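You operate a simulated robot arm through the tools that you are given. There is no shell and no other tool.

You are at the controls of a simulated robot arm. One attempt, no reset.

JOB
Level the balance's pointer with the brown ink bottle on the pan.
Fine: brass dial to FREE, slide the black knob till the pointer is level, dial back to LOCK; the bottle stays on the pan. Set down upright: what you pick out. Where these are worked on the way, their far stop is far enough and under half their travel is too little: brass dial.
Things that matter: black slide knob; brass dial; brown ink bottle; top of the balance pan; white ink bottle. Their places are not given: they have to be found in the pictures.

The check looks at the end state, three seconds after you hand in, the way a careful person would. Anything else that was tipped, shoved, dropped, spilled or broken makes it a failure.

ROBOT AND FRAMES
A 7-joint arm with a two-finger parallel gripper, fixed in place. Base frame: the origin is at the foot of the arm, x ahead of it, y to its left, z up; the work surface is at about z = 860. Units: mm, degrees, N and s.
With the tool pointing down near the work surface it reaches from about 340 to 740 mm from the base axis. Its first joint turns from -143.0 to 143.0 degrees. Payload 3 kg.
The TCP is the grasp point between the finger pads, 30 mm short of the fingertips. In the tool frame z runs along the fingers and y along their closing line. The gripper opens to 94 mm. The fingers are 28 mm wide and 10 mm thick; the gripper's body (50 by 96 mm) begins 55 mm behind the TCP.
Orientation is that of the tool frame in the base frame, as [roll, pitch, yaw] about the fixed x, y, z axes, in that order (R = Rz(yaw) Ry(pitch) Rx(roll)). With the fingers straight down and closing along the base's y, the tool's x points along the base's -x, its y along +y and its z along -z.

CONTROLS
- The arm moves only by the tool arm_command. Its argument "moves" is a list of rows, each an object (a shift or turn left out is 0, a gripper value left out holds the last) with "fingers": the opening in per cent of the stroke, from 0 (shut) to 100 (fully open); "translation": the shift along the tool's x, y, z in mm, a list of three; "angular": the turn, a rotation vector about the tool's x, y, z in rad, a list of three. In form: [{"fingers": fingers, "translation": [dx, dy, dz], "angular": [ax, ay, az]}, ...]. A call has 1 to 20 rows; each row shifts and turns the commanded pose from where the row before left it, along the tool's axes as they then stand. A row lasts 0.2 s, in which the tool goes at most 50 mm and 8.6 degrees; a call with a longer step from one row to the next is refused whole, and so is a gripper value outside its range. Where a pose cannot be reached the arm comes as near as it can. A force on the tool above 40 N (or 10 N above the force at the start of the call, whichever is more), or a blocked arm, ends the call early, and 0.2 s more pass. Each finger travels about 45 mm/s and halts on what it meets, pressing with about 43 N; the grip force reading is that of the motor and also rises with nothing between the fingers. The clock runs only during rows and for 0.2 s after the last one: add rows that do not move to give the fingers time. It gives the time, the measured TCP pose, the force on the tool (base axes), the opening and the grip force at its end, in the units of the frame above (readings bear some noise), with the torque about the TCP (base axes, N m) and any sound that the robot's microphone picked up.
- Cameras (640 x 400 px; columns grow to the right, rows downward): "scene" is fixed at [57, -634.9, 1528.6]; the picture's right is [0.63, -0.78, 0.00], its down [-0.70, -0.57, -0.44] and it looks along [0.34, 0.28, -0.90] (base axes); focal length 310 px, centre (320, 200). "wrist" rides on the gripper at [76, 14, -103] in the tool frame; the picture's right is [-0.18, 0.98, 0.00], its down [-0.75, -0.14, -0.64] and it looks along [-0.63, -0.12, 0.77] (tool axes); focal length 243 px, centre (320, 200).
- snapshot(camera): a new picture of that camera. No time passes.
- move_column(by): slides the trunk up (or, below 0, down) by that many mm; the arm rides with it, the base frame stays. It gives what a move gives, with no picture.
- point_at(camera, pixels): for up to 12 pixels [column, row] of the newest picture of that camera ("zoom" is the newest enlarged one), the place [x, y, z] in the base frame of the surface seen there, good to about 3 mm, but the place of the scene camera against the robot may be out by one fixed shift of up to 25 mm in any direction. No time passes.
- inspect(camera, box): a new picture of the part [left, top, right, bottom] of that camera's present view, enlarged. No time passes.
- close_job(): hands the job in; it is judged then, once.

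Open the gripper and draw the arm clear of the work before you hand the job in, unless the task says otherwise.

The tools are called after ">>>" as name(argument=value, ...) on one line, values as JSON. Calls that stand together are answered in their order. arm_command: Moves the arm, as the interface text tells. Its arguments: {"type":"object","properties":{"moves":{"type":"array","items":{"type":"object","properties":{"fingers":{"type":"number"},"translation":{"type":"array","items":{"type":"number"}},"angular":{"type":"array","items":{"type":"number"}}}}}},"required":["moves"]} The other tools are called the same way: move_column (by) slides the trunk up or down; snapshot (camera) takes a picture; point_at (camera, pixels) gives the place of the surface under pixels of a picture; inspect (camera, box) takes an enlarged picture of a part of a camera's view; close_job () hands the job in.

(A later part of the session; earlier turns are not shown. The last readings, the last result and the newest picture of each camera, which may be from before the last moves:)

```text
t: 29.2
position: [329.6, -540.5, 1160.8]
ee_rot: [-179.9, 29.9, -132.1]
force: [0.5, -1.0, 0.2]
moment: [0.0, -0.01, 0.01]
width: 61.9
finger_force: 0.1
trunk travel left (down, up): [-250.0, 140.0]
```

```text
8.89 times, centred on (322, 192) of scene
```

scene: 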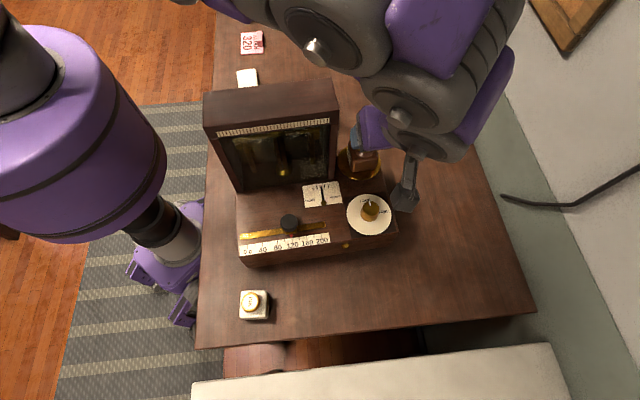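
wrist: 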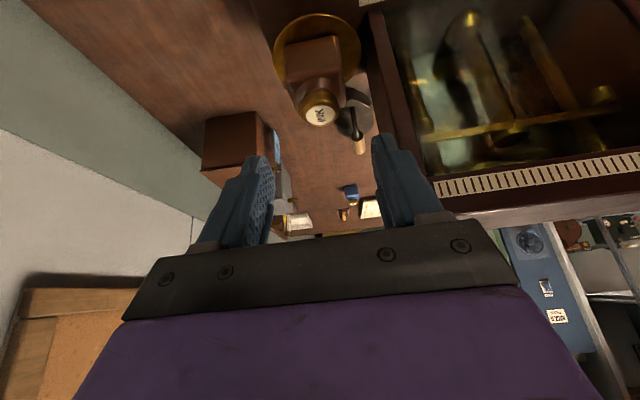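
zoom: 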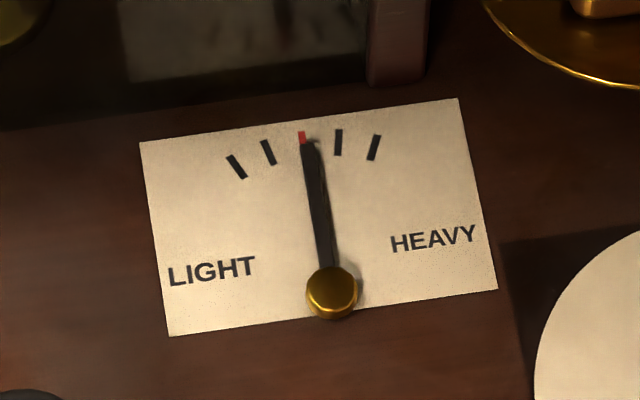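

The pointer rests by the red mark while locked. The dial mark points at LOCK, and FREE is about 90° clockwise seen from above. I straighten the tool, go above the dial and turn the wrist so that the coming 90° turn stays in a comfortable range.

>>> arm_command(moves=[{"angular": [0, 0.1309, 0]}, {"angular": [0, 0.1309, 0]}, {"angular": [0, 0.1309, 0]}, {"angular": [0, 0.1309, 0]}, {"translation": [17.7, 4.5, 10]}, {"translation": [17.7, 4.5, 10]}, {"translation": [17.8, 4.4, 10]}, {"angular": [0, 0, -0.1225]}, {"angular": [0, 0, -0.1225]}, {"angular": [0, 0, -0.1225]}, {"angular": [0, 0, -0.1225]}, {"angular": [0, 0, -0.1225]}, {"angular": [0, 0, -0.1225]}, {}, {}])

>>> snapshot(camera="wrist")

>>> snapshot(camera="scene")

```text
t: 32.4
position: [283.8, -570.9, 1131.9]
ee_rot: [179.8, 0.1, -89.9]
force: [-0.2, -0.5, -0.1]
moment: [-0.03, -0.02, 0.01]
width: 62.0
finger_force: 0.1
trunk travel left (down, up): [-250.0, 140.0]
```

```text
taken
```

wrist: 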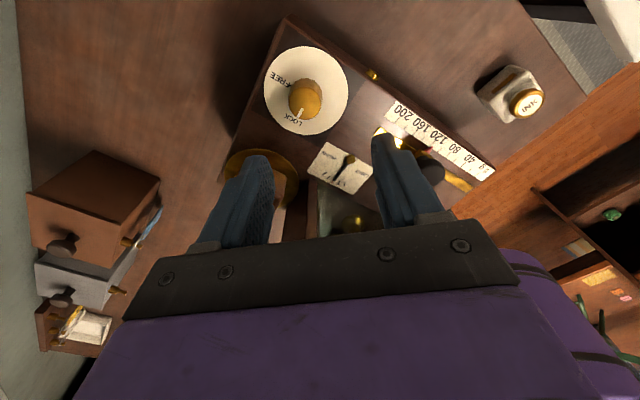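

```text
taken
```

scene: 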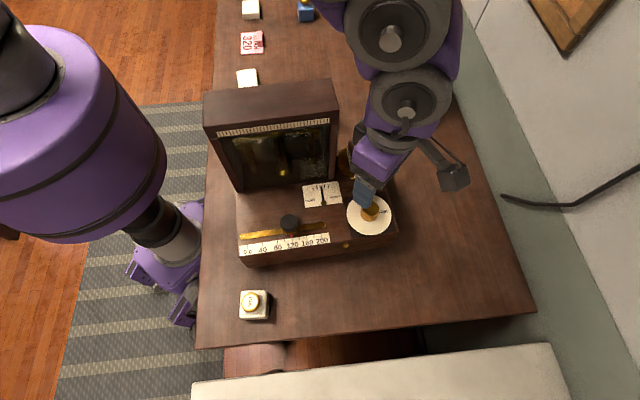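

The tool is above the dial; a point straight below the TCP at knob-top height should appear at about (320,103). I enlarge the dial to measure the knob's centre against that.

>>> inspect(camera="wrist", box=[250, 30, 370, 150])

```text
3.33 times, centred on (310, 90) of wrist
```

zoom: 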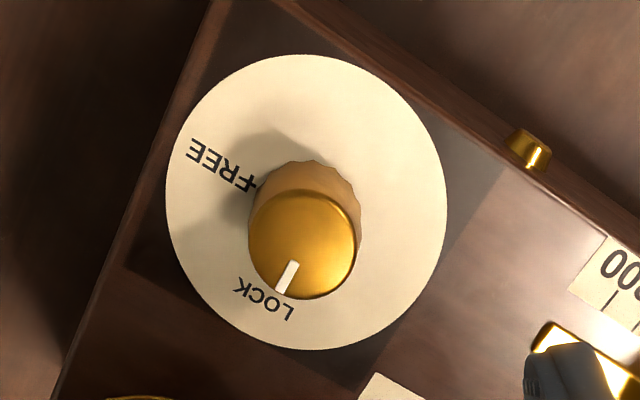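

>>> point_at(camera="zoom", pixels=[[302, 245], [256, 245], [350, 245], [302, 198], [302, 292], [305, 165], [170, 205], [441, 205], [305, 60], [305, 344], [290, 275], [306, 205]])

```text
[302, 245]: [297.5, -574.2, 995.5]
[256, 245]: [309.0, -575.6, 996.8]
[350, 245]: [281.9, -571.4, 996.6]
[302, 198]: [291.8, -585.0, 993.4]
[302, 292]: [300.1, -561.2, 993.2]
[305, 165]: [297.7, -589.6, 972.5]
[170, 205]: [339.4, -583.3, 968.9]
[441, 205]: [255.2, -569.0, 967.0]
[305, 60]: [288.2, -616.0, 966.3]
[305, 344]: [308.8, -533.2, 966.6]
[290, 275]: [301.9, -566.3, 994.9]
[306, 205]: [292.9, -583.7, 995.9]
```

The knob's centre is at about (297,-574), 13 mm from where I am. I shift over it and descend to TCP z about 1004, so the fingertips stop about 5 mm above the white disc.

>>> arm_command(moves=[{"translation": [3.1, -13, 0]}, {"translation": [0, 0, 20]}, {"translation": [0, 0, 20]}, {"translation": [0, 0, 20]}, {"translation": [0, 0, 20]}, {}])

>>> inspect(camera="wrist", box=[200, 60, 440, 260])

```text
t: 33.8
position: [297.4, -574.6, 1050.8]
ee_rot: [179.9, -0.1, -90.0]
force: [0.2, 0.1, 0.4]
moment: [-0.02, -0.02, 0.03]
width: 62.0
finger_force: 0.1
trunk travel left (down, up): [-250.0, 140.0]
```

```text
2.00 times, centred on (320, 160) of wrist
```

zoom: 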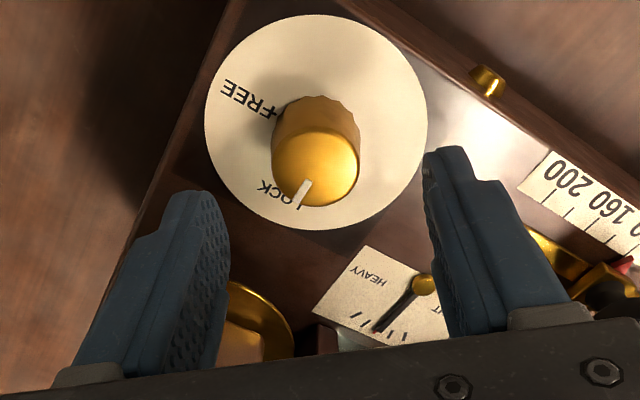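

The knob sits about 1 mm in x and 2–3 mm in y from the TCP axis. I correct that, descend to z=1004 and close gently on the knob.

>>> arm_command(moves=[{"translation": [-2.3, -0.9, 0]}, {"translation": [0, 0, 15]}, {"translation": [0, 0, 15]}, {"translation": [0, 0, 10]}, {"translation": [0, 0, 6.5]}, {}])

>>> snapshot(camera="wrist")

```text
t: 35.2
position: [297.2, -571.2, 1003.4]
ee_rot: [179.9, 0.0, -90.0]
force: [-0.3, 0.6, 0.5]
moment: [0.04, 0.02, 0.01]
width: 62.0
finger_force: 0.0
trunk travel left (down, up): [-250.0, 140.0]
```

```text
taken
```

wrist: 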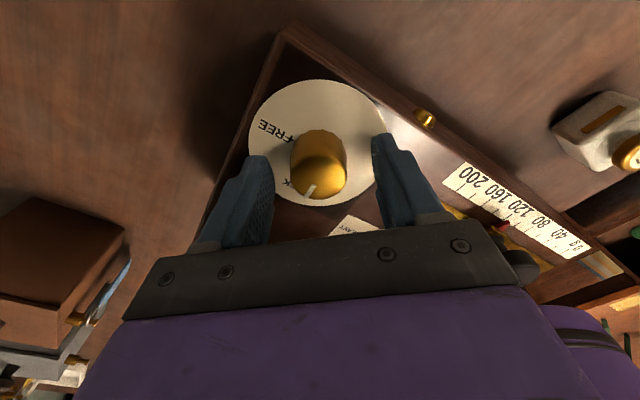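

The knob is centred between the fingers (top at about (320,178)). I close on it.

>>> arm_command(moves=[{"fingers": 45}, {"fingers": 30}, {"fingers": 20}, {"fingers": 15}, {}])

>>> inspect(camera="wrist", box=[240, 80, 400, 230])

```text
t: 36.4
position: [298.5, -571.5, 1002.9]
ee_rot: [179.9, 0.1, -89.9]
force: [5.0, -1.2, 0.0]
moment: [-0.1, -0.18, 0.02]
width: 32.8
finger_force: 42.7
trunk travel left (down, up): [-250.0, 140.0]
```

```text
2.67 times, centred on (320, 155) of wrist
```

zoom: 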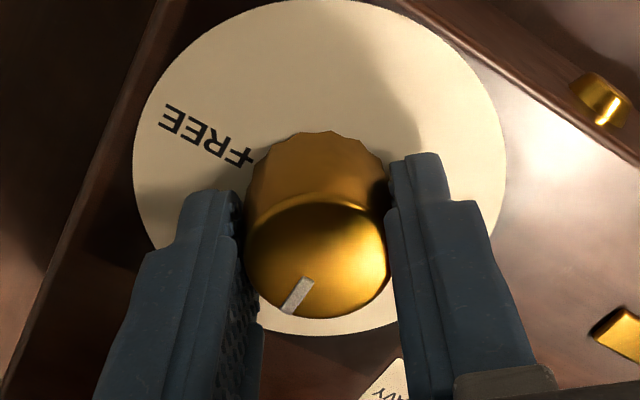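

The knob is gripped (32.8 mm). I start turning clockwise seen from above (positive about tool z), a third of the way first, and check that it follows.

>>> arm_command(moves=[{"translation": [0, -0.7, 0]}, {"angular": [0, 0, 0.12]}, {"angular": [0, 0, 0.12]}, {"angular": [0, 0, 0.12]}, {"angular": [0, 0, 0.12]}, {}])

>>> snapshot(camera="wrist")

>>> inspect(camera="scene", box=[290, 150, 420, 250])

```text
t: 37.8
position: [298.6, -572.0, 1003.2]
ee_rot: [179.8, 0.1, -117.6]
force: [-0.6, 4.9, -0.2]
moment: [0.15, 0.04, 0.05]
width: 32.7
finger_force: 42.6
trunk travel left (down, up): [-250.0, 140.0]
```

```text
taken
```

wrist: 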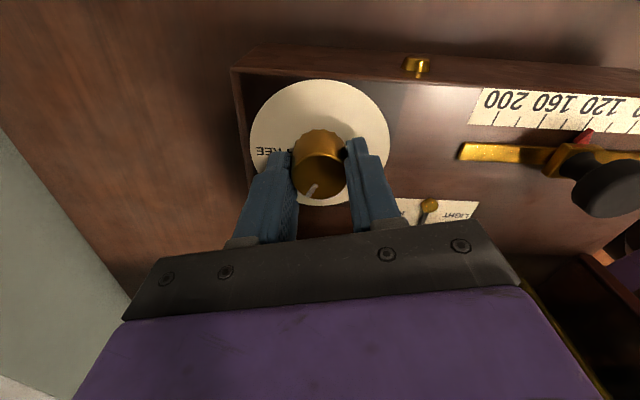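

```text
4.00 times, centred on (355, 200) of scene
```

zoom: 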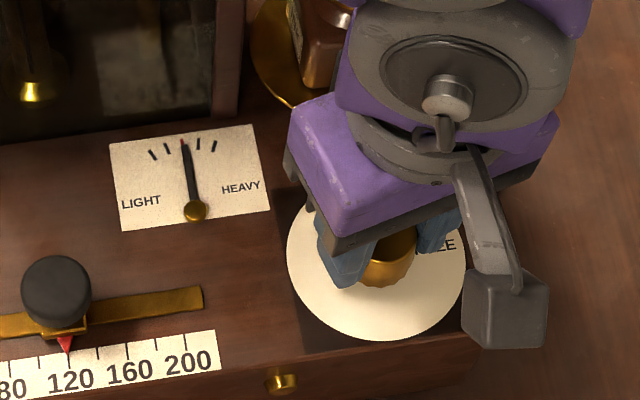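

The mark turned with the fingers by about 28°, no strong resistance. I continue about 67° more.

>>> arm_command(moves=[{"angular": [0, 0, 0.13]}, {"angular": [0, 0, 0.13]}, {"angular": [0, 0, 0.13]}, {"angular": [0, 0, 0.13]}, {"angular": [0, 0, 0.13]}, {"angular": [0, 0, 0.13]}, {"angular": [0, 0, 0.13]}, {"angular": [0, 0, 0.13]}, {"angular": [0, 0, 0.13]}, {}])

>>> snapshot(camera="wrist")

>>> inspect(camera="scene", box=[290, 150, 420, 250])

```text
t: 40.0
position: [299.6, -572.3, 1003.6]
ee_rot: [-180.0, 0.0, 175.4]
force: [-4.3, 4.3, 0.4]
moment: [0.26, 0.51, 0.24]
width: 32.6
finger_force: 43.2
trunk travel left (down, up): [-250.0, 140.0]
```

```text
taken
```

wrist: 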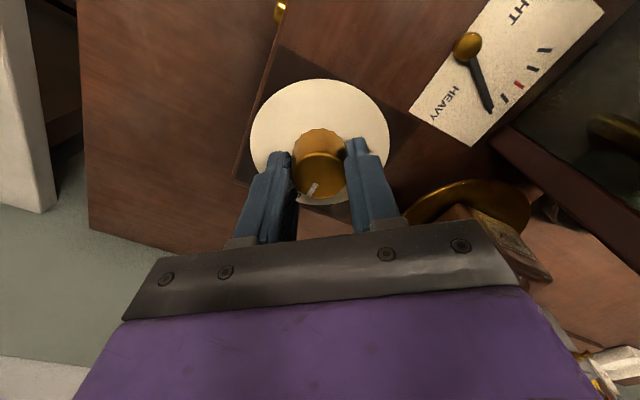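

```text
4.00 times, centred on (355, 200) of scene
```

zoom: 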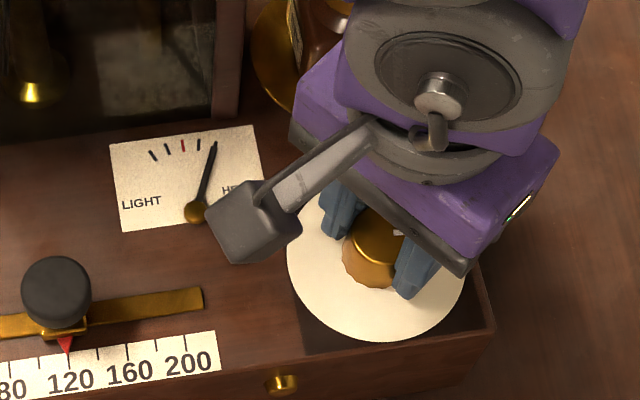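

The pointer has swung to HEAVY, so the dial is freeing the balance. I turn a few degrees more to make sure it reaches its stop, watching the torque.

>>> arm_command(moves=[{"angular": [0, 0, 0.05]}, {"angular": [0, 0, 0.05]}, {}])

>>> inspect(camera="scene", box=[290, 150, 420, 250])

```text
t: 40.8
position: [297.7, -573.4, 1004.7]
ee_rot: [-179.9, 0.1, 169.6]
force: [1.2, -0.4, 0.4]
moment: [0.01, 0.05, 0.55]
width: 32.6
finger_force: 43.6
trunk travel left (down, up): [-250.0, 140.0]
```

```text
4.00 times, centred on (355, 200) of scene
```

zoom: 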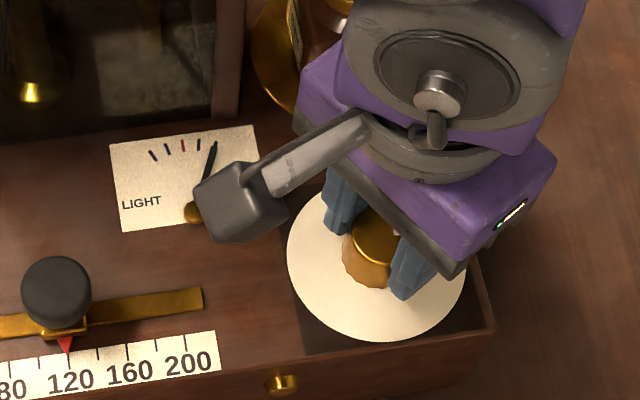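

The torque rose to 0.55 N·m, so the dial is at its FREE stop. I release it, rise straight up, and look at the dial and pointer.

>>> arm_command(moves=[{"angular": [0, 0, -0.06]}, {"fingers": 50}, {"fingers": 66}, {}, {"translation": [0, 0, -15]}, {"translation": [0, 0, -25]}, {"translation": [0, 0, -35]}, {"translation": [0, 0, -35]}, {}])

>>> snapshot(camera="wrist")

>>> snapshot(camera="scene")

```text
t: 42.8
position: [297.2, -573.0, 1113.6]
ee_rot: [179.9, -0.2, 173.2]
force: [-0.5, 0.1, -0.8]
moment: [0.01, -0.01, 0.02]
width: 61.9
finger_force: 0.1
trunk travel left (down, up): [-250.0, 140.0]
```

```text
taken
```

wrist: 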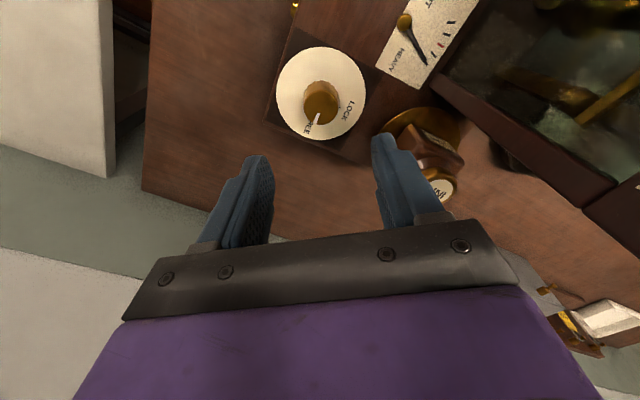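

```text
taken
```

scene: 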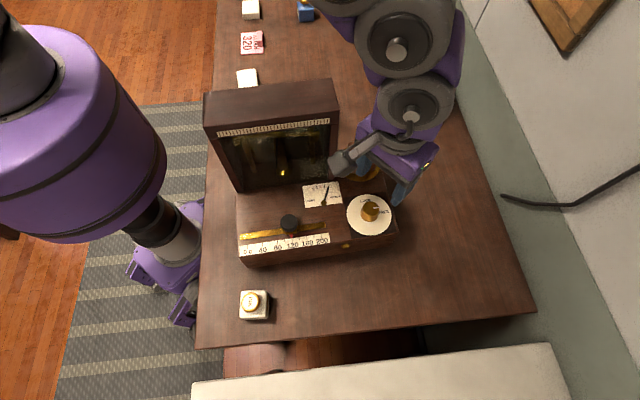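

The dial mark is on FREE and the pointer reads HEAVY, so the knob has to go towards larger values. I enlarge the card and the rail to measure them.

>>> inspect(camera="scene", box=[290, 170, 355, 215])

>>> inspect(camera="scene", box=[230, 205, 340, 265])

>>> point_at(camera="zoom", pixels=[[340, 100], [305, 100], [375, 100], [340, 70], [340, 130], [70, 165], [550, 115], [355, 195], [590, 205], [75, 245], [345, 165], [530, 175]])

```text
8.89 times, centred on (322, 192) of scene
```

zoom: 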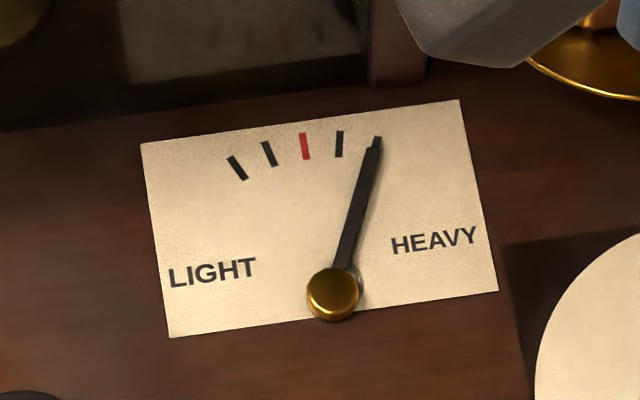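

```text
5.82 times, centred on (285, 235) of scene
```

zoom: 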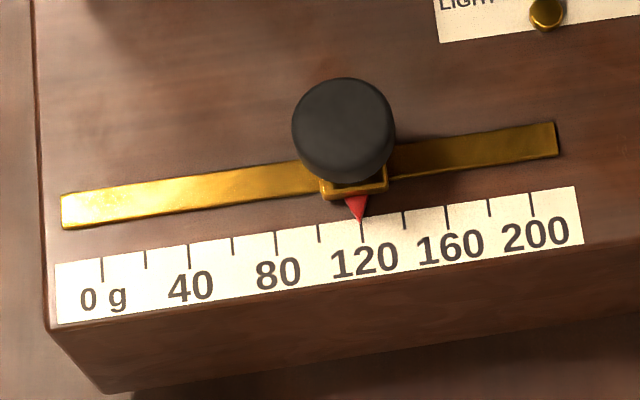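

```text
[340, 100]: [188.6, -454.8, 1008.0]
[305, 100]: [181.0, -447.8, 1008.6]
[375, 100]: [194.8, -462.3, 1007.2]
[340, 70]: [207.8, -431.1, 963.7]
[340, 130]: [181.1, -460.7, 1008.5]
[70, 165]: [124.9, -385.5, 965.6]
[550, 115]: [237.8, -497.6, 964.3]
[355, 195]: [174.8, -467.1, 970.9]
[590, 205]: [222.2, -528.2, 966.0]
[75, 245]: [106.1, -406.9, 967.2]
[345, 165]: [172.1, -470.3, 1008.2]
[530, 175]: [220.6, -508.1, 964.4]
```

Scale: about 0.71 mm per gram, the knob stands at 120 g, and the pointer lies on the outer HEAVY tick. If I turn the wrist to yaw about -60°, the wrist camera should see the pointer card while I hold the knob, so I rotate here and then move above the knob.

>>> arm_command(moves=[{"angular": [0, 0, -0.138]}, {"angular": [0, 0, -0.138]}, {"angular": [0, 0, -0.138]}, {"angular": [0, 0, -0.138]}, {"angular": [0, 0, -0.138]}, {"angular": [0, 0, -0.138]}, {"angular": [0, 0, -0.138]}, {"angular": [0, 0, -0.138]}, {"angular": [0, 0, -0.138]}, {"angular": [0, 0, -0.138]}, {"angular": [0, 0, -0.138]}, {"angular": [0, 0, -0.138]}, {"angular": [0, 0, -0.138]}, {"angular": [0, 0, -0.138]}, {"angular": [0, 0, -0.138]}, {"angular": [0, 0, -0.138]}, {}])

```text
t: 46.4
position: [295.4, -570.2, 1109.8]
ee_rot: [179.7, 0.0, -72.3]
force: [0.2, 0.5, 0.0]
moment: [-0.03, 0.0, 0.01]
width: 61.9
finger_force: 0.1
out of reach, approached as far as the arm can: row 15, 16
trunk travel left (down, up): [-250.0, 140.0]
```

The wrist reached its limit at yaw about -72°. I turn back slightly to stay within range and read the pose.

>>> arm_command(moves=[{"angular": [0, 0, 0.12]}, {"angular": [0, 0, 0.12]}, {}, {}])

```text
t: 47.4
position: [294.4, -569.3, 1110.0]
ee_rot: [179.8, 0.0, -85.9]
force: [-0.3, 0.3, -0.2]
moment: [-0.01, 0.0, 0.0]
width: 62.2
finger_force: 0.1
trunk travel left (down, up): [-250.0, 140.0]
```

Pose is now yaw -86°, and the commands continue from the actual pose. I move over to the black knob at (175.5,-473.5), keeping z=1110, and look.

>>> arm_command(moves=[{"translation": [-26, 27.9, 0]}, {"translation": [-26, 27.9, 0]}, {"translation": [-26, 27.9, 0]}, {"translation": [-26.1, 28, 0]}, {}, {}])

>>> snapshot(camera="wrist")

>>> snapshot(camera="scene")

```text
t: 48.8
position: [174.9, -471.5, 1112.0]
ee_rot: [179.9, 0.0, -86.0]
force: [-0.5, -0.3, 0.0]
moment: [0.01, 0.02, -0.02]
width: 61.8
finger_force: 0.0
trunk travel left (down, up): [-250.0, 140.0]
```

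```text
taken
```

wrist: 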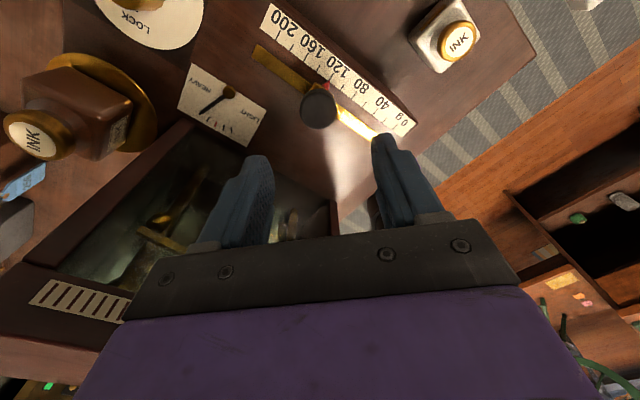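

```text
taken
```

scene: 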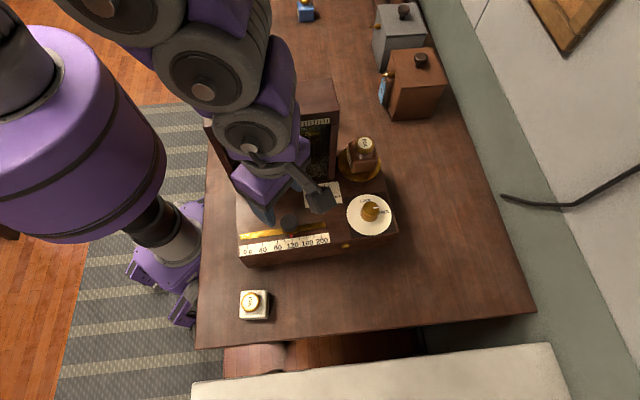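

Both views are good: the card at (220,100) and knob at (319,107) in the wrist picture. I enlarge around the knob and card.

>>> inspect(camera="wrist", box=[160, 40, 400, 190])

>>> inspect(camera="wrist", box=[280, 60, 370, 150])

>>> point_at(camera="zoom", pixels=[[320, 230], [260, 230], [380, 230], [320, 170], [320, 285], [300, 150], [330, 130]])

```text
2.67 times, centred on (280, 115) of wrist
```

zoom: 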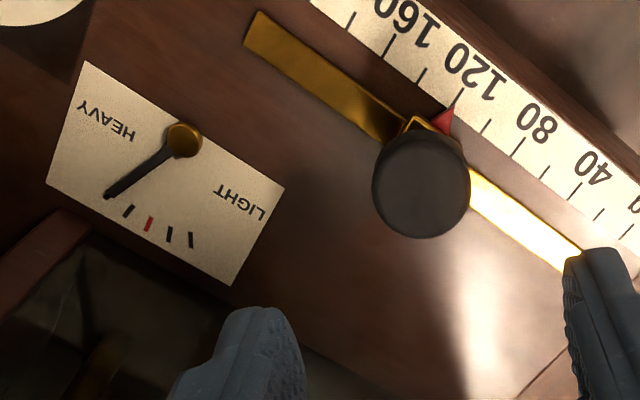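

```text
4.44 times, centred on (325, 105) of wrist
```

zoom: 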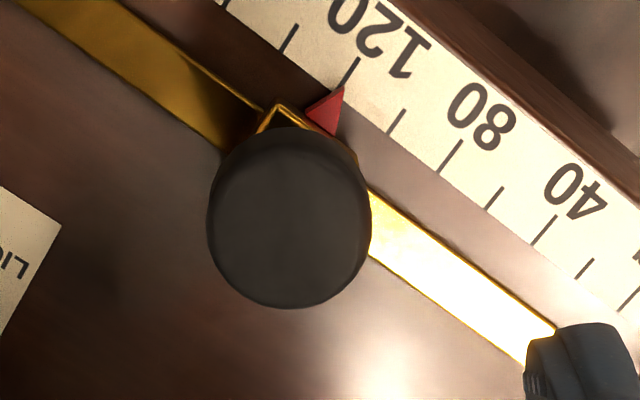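

```text
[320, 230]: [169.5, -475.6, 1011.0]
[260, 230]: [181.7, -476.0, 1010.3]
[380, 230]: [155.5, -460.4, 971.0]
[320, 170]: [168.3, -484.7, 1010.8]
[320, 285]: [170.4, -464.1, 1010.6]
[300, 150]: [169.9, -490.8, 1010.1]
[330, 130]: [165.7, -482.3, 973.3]
```

The knob's centre is at about (175.8,-476.5), top z=1010. I correct by 5 mm, descend to TCP z=1012 and close on it.

>>> arm_command(moves=[{"translation": [5.4, -0.6, 0]}, {"translation": [0, 0, 25]}, {"translation": [0, 0, 25]}, {"translation": [0, 0, 25]}, {"translation": [0, 0, 15]}, {"translation": [0, 0, 9.5]}, {}])

>>> snapshot(camera="wrist")

```text
t: 50.4
position: [175.9, -477.7, 1009.4]
ee_rot: [179.9, 0.0, -86.0]
force: [-0.5, -0.2, -0.6]
moment: [0.01, 0.0, -0.02]
width: 62.0
finger_force: 0.0
trunk travel left (down, up): [-250.0, 140.0]
```

```text
taken
```

wrist: 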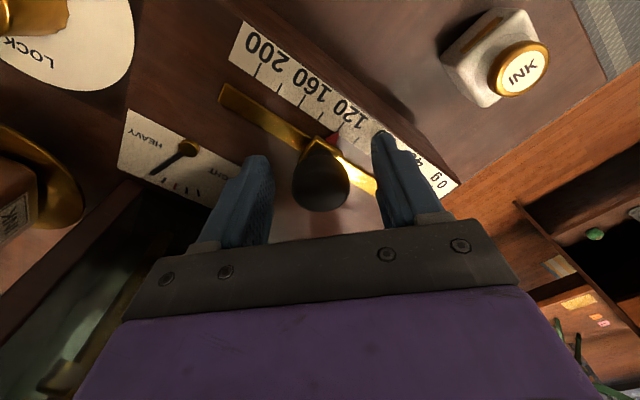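

The knob is centred between the fingers at (321,185) and the card stays visible at (180,155). I close on the knob.

>>> arm_command(moves=[{"fingers": 45}, {"fingers": 30}, {"fingers": 20}, {"fingers": 15}, {}])

>>> inspect(camera="wrist", box=[100, 90, 400, 260])

>>> inspect(camera="scene", box=[225, 160, 365, 265])

```text
t: 51.6
position: [176.1, -478.0, 1010.2]
ee_rot: [179.8, 0.1, -86.0]
force: [0.0, 0.9, -0.2]
moment: [0.08, -0.05, 0.04]
width: 30.8
finger_force: 43.1
trunk travel left (down, up): [-250.0, 140.0]
```

```text
2.13 times, centred on (250, 175) of wrist
```

zoom: 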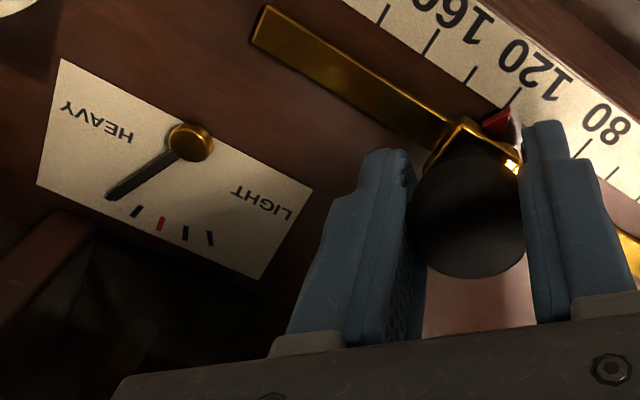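

```text
3.81 times, centred on (295, 212) of scene
```

zoom: 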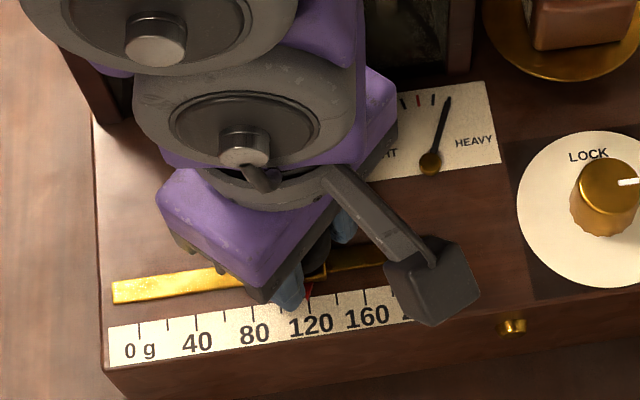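

The knob is held, and the scene and wrist zooms both show the pointer. I slide it 10 mm towards larger values along the rail and read the pointer again.

>>> arm_command(moves=[{"translation": [1.78, -1.76, 0]}, {"translation": [1.78, -1.76, 0]}, {"translation": [1.78, -1.76, 0]}, {"translation": [1.78, -1.76, 0]}, {}])

>>> inspect(camera="wrist", box=[100, 90, 400, 260])

>>> inspect(camera="scene", box=[225, 160, 365, 265])

```text
t: 52.8
position: [183.4, -483.8, 1011.3]
ee_rot: [180.0, 0.0, -86.0]
force: [2.0, 1.2, 0.4]
moment: [-0.33, -0.15, -0.07]
width: 30.8
finger_force: 42.8
trunk travel left (down, up): [-250.0, 140.0]
```

```text
2.13 times, centred on (250, 175) of wrist
```

zoom: 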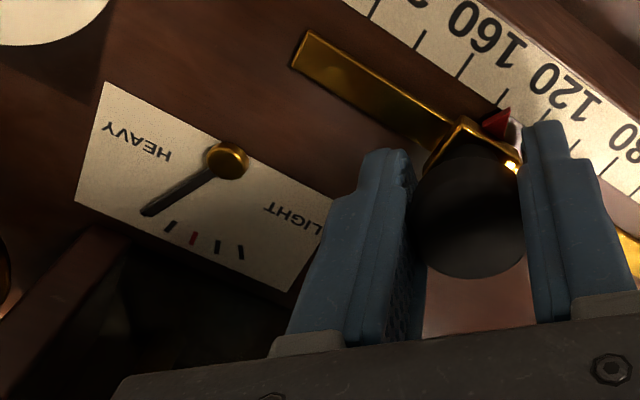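

```text
3.81 times, centred on (295, 212) of scene
```

zoom: 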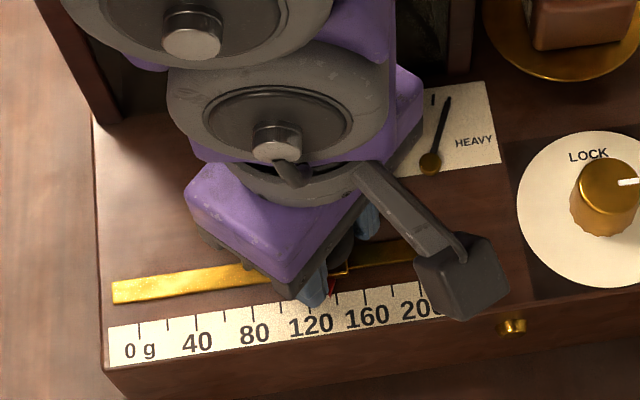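

The knob moved to about 134 g and the pointer is still at the HEAVY end. I slide 8 mm further.

>>> arm_command(moves=[{"translation": [1.42, -1.41, 0]}, {"translation": [1.42, -1.41, 0]}, {"translation": [1.42, -1.41, 0]}, {"translation": [1.42, -1.41, 0]}, {}])

>>> inspect(camera="wrist", box=[100, 90, 400, 260])

>>> inspect(camera="scene", box=[225, 160, 365, 265])

```text
t: 54.0
position: [190.6, -489.5, 1009.9]
ee_rot: [179.9, 0.0, -86.1]
force: [-1.1, -2.8, 8.3]
moment: [0.77, 0.25, 0.0]
width: 31.2
finger_force: 42.8
trunk travel left (down, up): [-250.0, 140.0]
```

```text
2.13 times, centred on (250, 175) of wrist
```

zoom: 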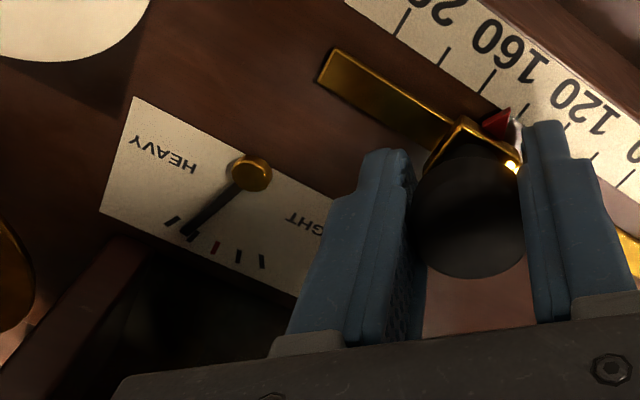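

```text
3.81 times, centred on (295, 212) of scene
```

zoom: 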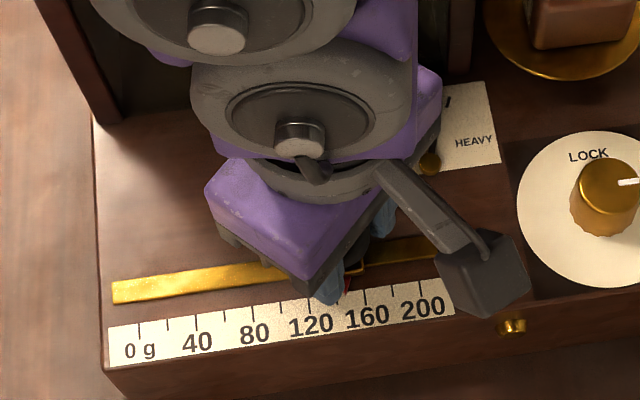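

The pointer now starts to move, lying near the inner HEAVY tick at about 145 g. I go on in smaller steps of 3 mm.

>>> arm_command(moves=[{"translation": [1.07, -1.05, 0]}, {"translation": [1.07, -1.05, 0]}, {}, {}])

>>> inspect(camera="wrist", box=[130, 120, 290, 240])

>>> inspect(camera="wrist", box=[270, 80, 390, 170])

```text
t: 55.0
position: [192.7, -492.1, 1010.8]
ee_rot: [179.8, 0.0, -86.0]
force: [1.4, 2.2, 4.7]
moment: [0.13, -0.08, -0.05]
width: 31.1
finger_force: 43.5
trunk travel left (down, up): [-250.0, 140.0]
```

```text
3.33 times, centred on (210, 180) of wrist
```

zoom: 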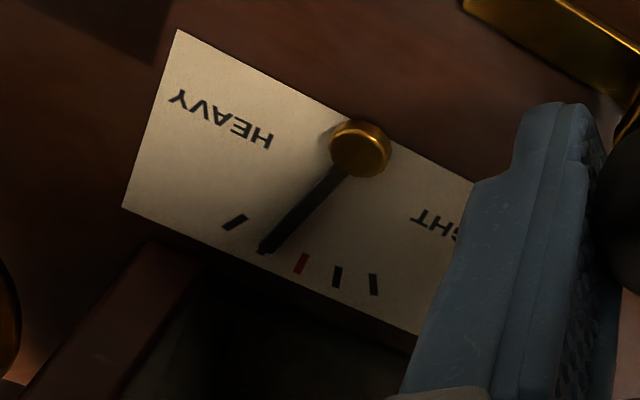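

```text
4.44 times, centred on (330, 125) of wrist
```

zoom: 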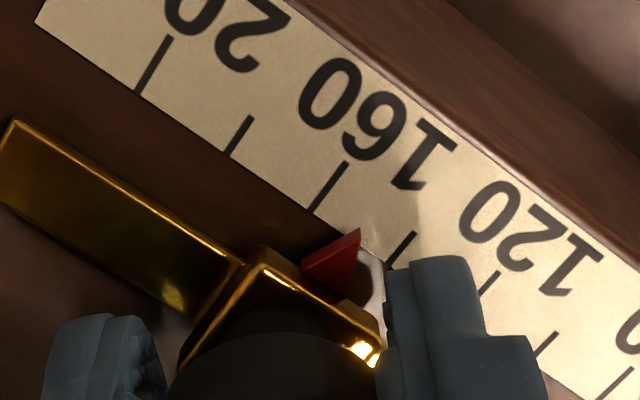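

The pointer now covers the inner HEAVY tick, with the scale at about 149 g. I slide 4 mm more.

>>> arm_command(moves=[{"translation": [1.42, -1.41, 0]}, {"translation": [1.42, -1.41, 0]}, {}, {}])

>>> inspect(camera="wrist", box=[130, 120, 290, 240])

>>> inspect(camera="scene", box=[290, 170, 355, 215])

```text
t: 56.0
position: [196.2, -494.3, 1010.8]
ee_rot: [179.7, 0.1, -85.9]
force: [4.5, 1.8, -0.7]
moment: [-0.54, -0.17, -0.08]
width: 31.0
finger_force: 42.9
trunk travel left (down, up): [-250.0, 140.0]
```

```text
3.33 times, centred on (210, 180) of wrist
```

zoom: 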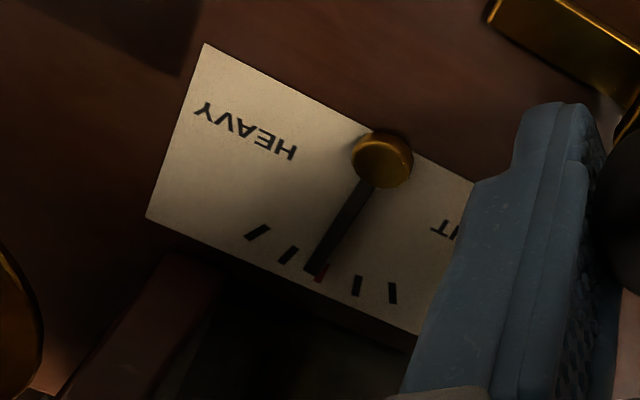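

```text
8.89 times, centred on (322, 192) of scene
```

zoom: 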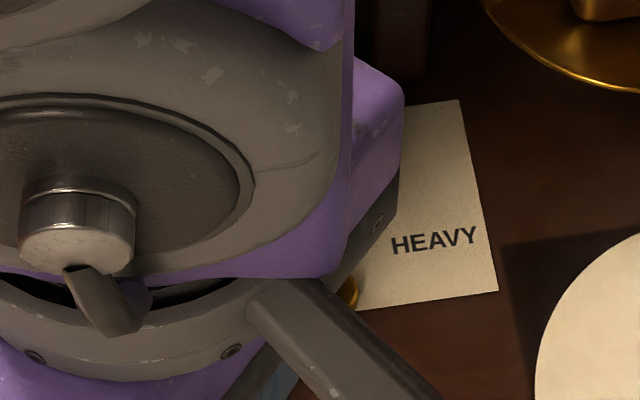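

The pointer is now close to the red mark, slightly on the HEAVY side. I wait a second for it to settle and look again.

>>> arm_command(moves=[{}, {}, {}, {}, {}, {}])

>>> inspect(camera="wrist", box=[160, 130, 270, 220])

>>> inspect(camera="wrist", box=[270, 80, 390, 170])

```text
t: 57.4
position: [195.5, -494.1, 1010.6]
ee_rot: [179.8, 0.0, -85.9]
force: [5.1, 3.8, 0.1]
moment: [0.2, -0.02, 0.01]
width: 31.0
finger_force: 43.0
trunk travel left (down, up): [-250.0, 140.0]
```

```text
4.44 times, centred on (215, 175) of wrist
```

zoom: 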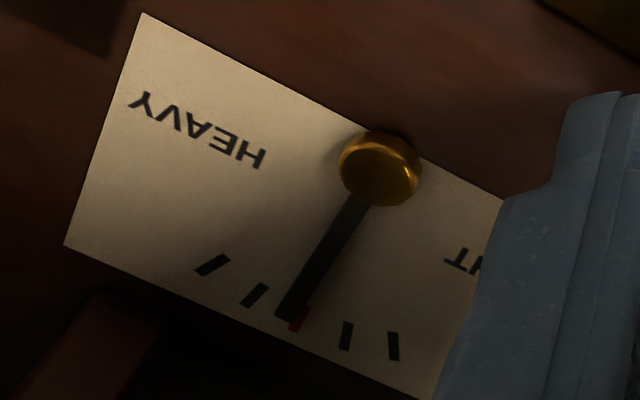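

```text
4.44 times, centred on (330, 125) of wrist
```

zoom: 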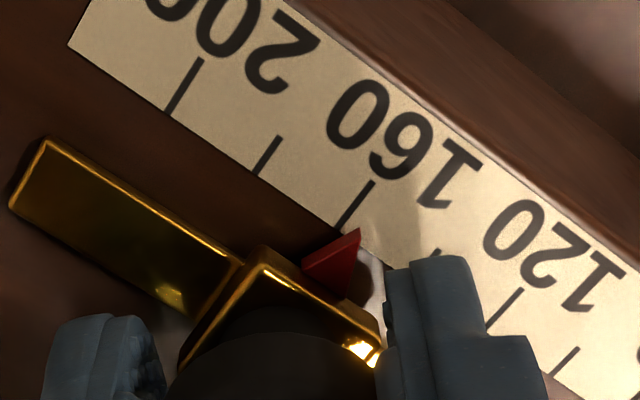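

The knob reads about 156 g and, allowing for parallax, the pointer seems about a quarter tick on the HEAVY side. I slide 1.2 mm more and compare.

>>> arm_command(moves=[{"translation": [0.85, -0.84, 0]}, {}, {}, {}, {}])

>>> inspect(camera="wrist", box=[160, 130, 270, 220])

>>> inspect(camera="wrist", box=[270, 80, 390, 170])

```text
t: 58.6
position: [196.3, -495.2, 1010.2]
ee_rot: [179.8, -0.1, -86.0]
force: [4.4, 5.5, 0.3]
moment: [0.05, -0.03, -0.08]
width: 31.0
finger_force: 43.3
trunk travel left (down, up): [-250.0, 140.0]
```

```text
4.44 times, centred on (215, 175) of wrist
```

zoom: 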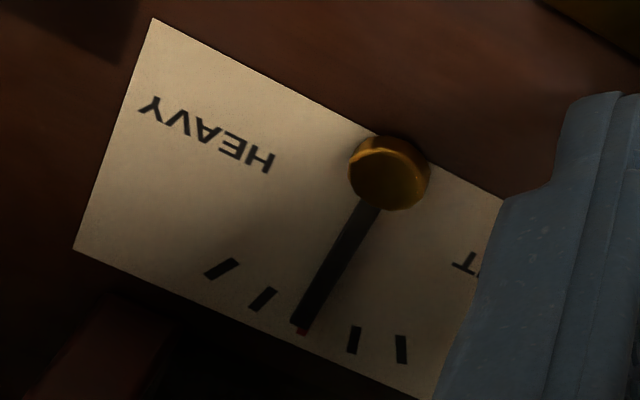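

```text
4.44 times, centred on (330, 125) of wrist
```

zoom: 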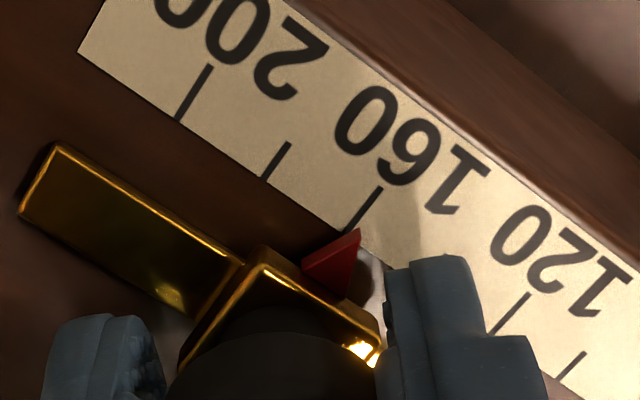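

The pointer now nearly covers the red mark. I release the knob (side force along the rail is about zero), rise and move off so the scene camera can read the pointer as in the first picture.

>>> arm_command(moves=[{"fingers": 40}, {"fingers": 55}, {"fingers": 66}, {}, {"translation": [0, 0, -15]}, {"translation": [0, 0, -30]}, {"translation": [0, 0, -30]}, {"translation": [0, 0, -30]}, {}])

>>> inspect(camera="wrist", box=[160, 40, 400, 190])

>>> snapshot(camera="scene")

```text
t: 60.6
position: [197.9, -494.4, 1114.0]
ee_rot: [179.8, -0.1, -86.0]
force: [0.5, 0.7, 0.9]
moment: [0.01, -0.02, 0.0]
width: 62.1
finger_force: 0.1
trunk travel left (down, up): [-250.0, 140.0]
```

```text
2.67 times, centred on (280, 115) of wrist
```

zoom: 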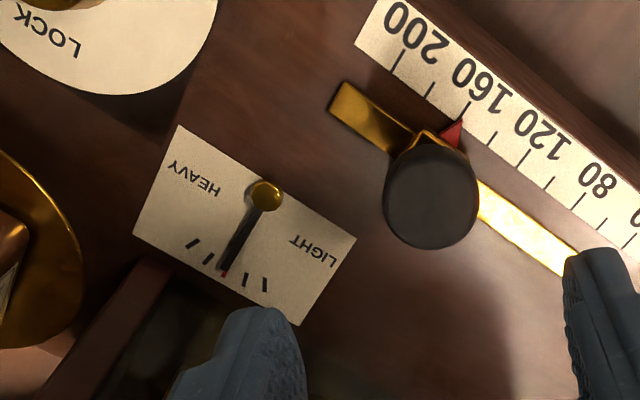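

```text
taken
```

scene: 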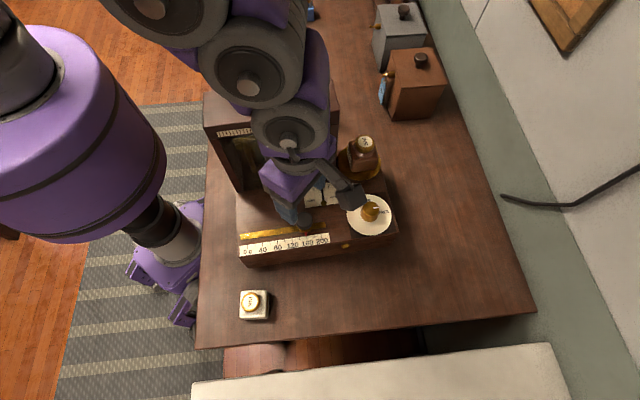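

The arm still covers the card in the scene view. I move about 110 mm towards -x at this height to uncover it.

>>> arm_command(moves=[{"translation": [-5.9, 36.4, 0]}, {"translation": [-5.9, 36.4, 0]}, {"translation": [-5.9, 36.4, 0]}, {}, {}])

>>> inspect(camera="scene", box=[290, 170, 355, 215])

>>> inspect(camera="scene", box=[306, 176, 336, 196])

>>> inspect(camera="scene", box=[230, 205, 340, 265])

```text
t: 61.8
position: [86.2, -485.9, 1116.2]
ee_rot: [180.0, 0.0, -86.1]
force: [0.6, 0.0, -0.1]
moment: [0.01, 0.01, 0.0]
width: 62.0
finger_force: 0.0
trunk travel left (down, up): [-250.0, 140.0]
```

```text
8.89 times, centred on (322, 192) of scene
```

zoom: 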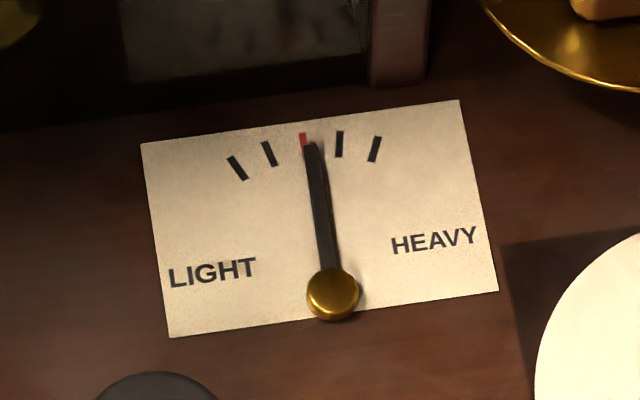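

```text
16.00 times, centred on (321, 186) of scene
```

zoom: 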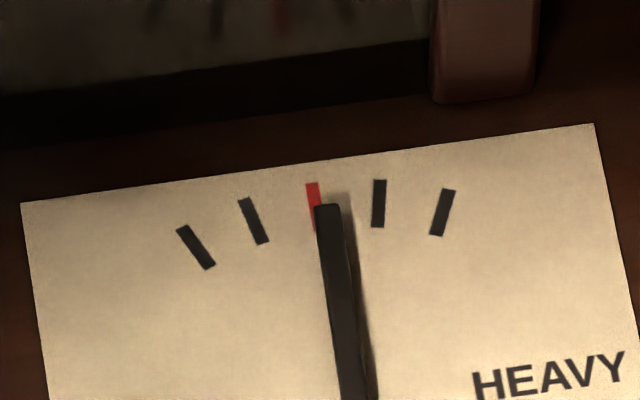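

```text
5.82 times, centred on (285, 235) of scene
```

zoom: 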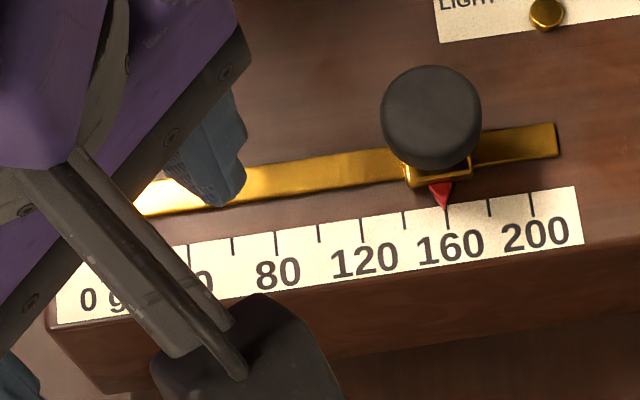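

Compared with the locked reference picture, the pointer sits a few pixels further to HEAVY, roughly a tenth of a tick. I go back above the knob, where the wrist camera looks almost straight along the red mark, to judge it without parallax.

>>> arm_command(moves=[{"translation": [5.9, -36.4, 0]}, {"translation": [5.9, -36.4, 0]}, {"translation": [5.9, -36.4, 0]}, {}, {}])

>>> inspect(camera="wrist", box=[220, 95, 300, 155])

>>> point_at(camera="zoom", pixels=[[320, 200], [290, 340], [400, 130]])

```text
t: 63.0
position: [199.1, -494.6, 1115.0]
ee_rot: [179.8, 0.0, -85.9]
force: [-0.3, -0.2, -1.1]
moment: [0.02, 0.03, -0.03]
width: 61.7
finger_force: 0.0
trunk travel left (down, up): [-250.0, 140.0]
```

```text
6.67 times, centred on (260, 125) of wrist
```

zoom: 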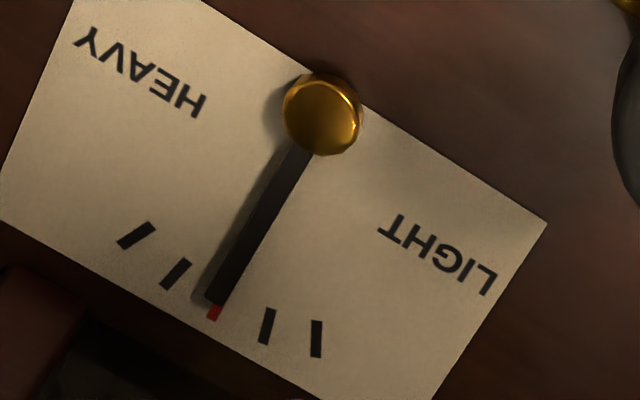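

```text
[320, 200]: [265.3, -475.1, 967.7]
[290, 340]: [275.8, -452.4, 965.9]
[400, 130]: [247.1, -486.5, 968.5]
```

From here the pointer is about 0.1 tick on the HEAVY side of the red mark (tip (217,298), red mark about (221,298) with parallax added). I re-grip the knob for a final nudge of under a millimetre.

>>> arm_command(moves=[{"translation": [-0.5, 3, 0]}, {"translation": [0, 0, 25]}, {"translation": [0, 0, 25]}, {"translation": [0, 0, 25]}, {"translation": [0, 0, 20]}, {"translation": [0, 0, 9.5]}, {}, {}])

>>> snapshot(camera="wrist")

>>> inspect(camera="wrist", box=[160, 130, 270, 220])

```text
t: 64.8
position: [191.5, -495.6, 1011.1]
ee_rot: [179.7, -0.1, -86.0]
force: [0.1, 0.4, -0.2]
moment: [-0.01, -0.02, -0.03]
width: 61.5
finger_force: 0.1
trunk travel left (down, up): [-250.0, 140.0]
```

```text
taken
```

wrist: 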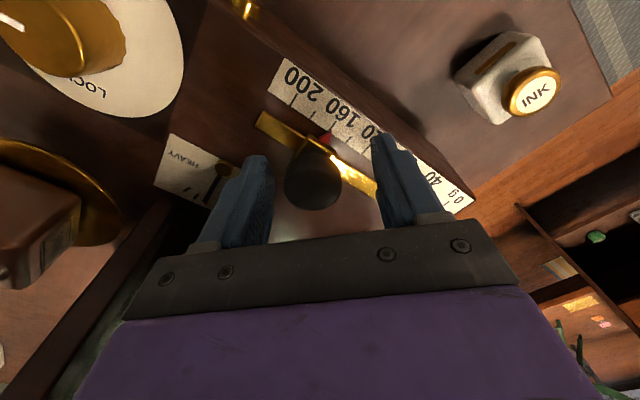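

```text
4.44 times, centred on (215, 175) of wrist
```

zoom: 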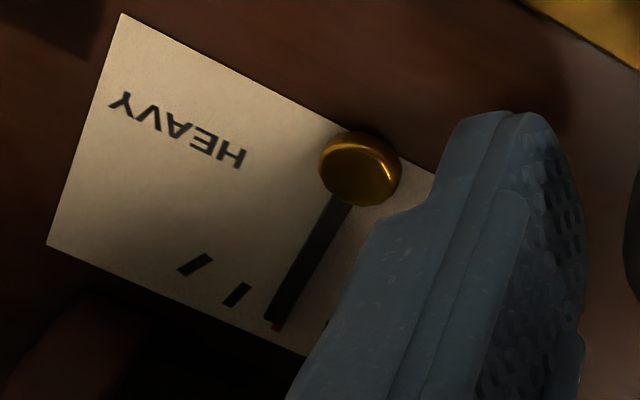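

The knob appears at (313,180), so the TCP is about 4 mm short in x. I correct that before closing, so that closing doesn't shove the knob along the rail.

>>> arm_command(moves=[{"translation": [0, -2, 0]}, {"translation": [0, -2, 0]}, {}, {}])

>>> inspect(camera="wrist", box=[240, 100, 400, 240])

```text
t: 65.8
position: [197.0, -494.8, 1011.7]
ee_rot: [179.8, 0.0, -86.0]
force: [0.1, -0.1, 0.5]
moment: [0.0, -0.02, 0.0]
width: 61.9
finger_force: 0.0
trunk travel left (down, up): [-250.0, 140.0]
```

```text
2.86 times, centred on (320, 170) of wrist
```

zoom: 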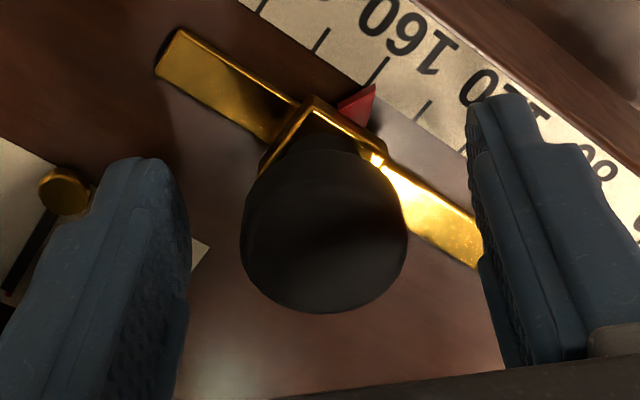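

The knob is now centred (zoom columns 241–406). I close on it and check the pointer in the same view as before.

>>> arm_command(moves=[{"fingers": 45}, {"fingers": 35}, {"fingers": 25}, {"fingers": 15}, {}, {}])

>>> inspect(camera="wrist", box=[160, 130, 270, 220])

>>> inspect(camera="wrist", box=[270, 80, 390, 170])

```text
t: 67.2
position: [195.6, -494.5, 1012.2]
ee_rot: [179.8, 0.1, -86.0]
force: [-0.5, -0.6, 0.3]
moment: [-0.18, 0.01, -0.04]
width: 31.4
finger_force: 42.8
trunk travel left (down, up): [-250.0, 140.0]
```

```text
4.44 times, centred on (215, 175) of wrist
```

zoom: 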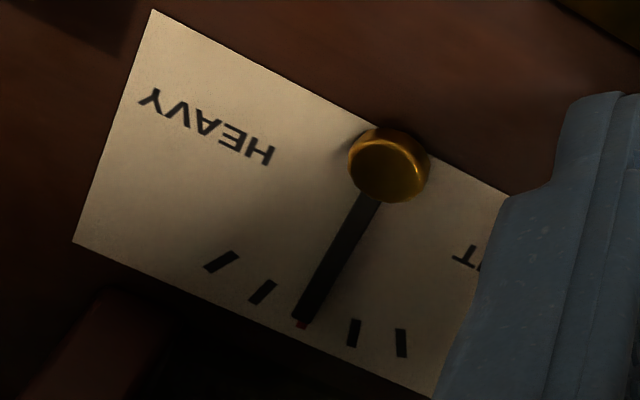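

```text
4.44 times, centred on (330, 125) of wrist
```

zoom: 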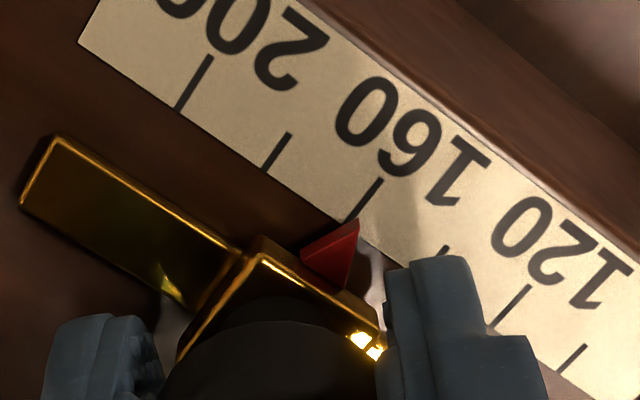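

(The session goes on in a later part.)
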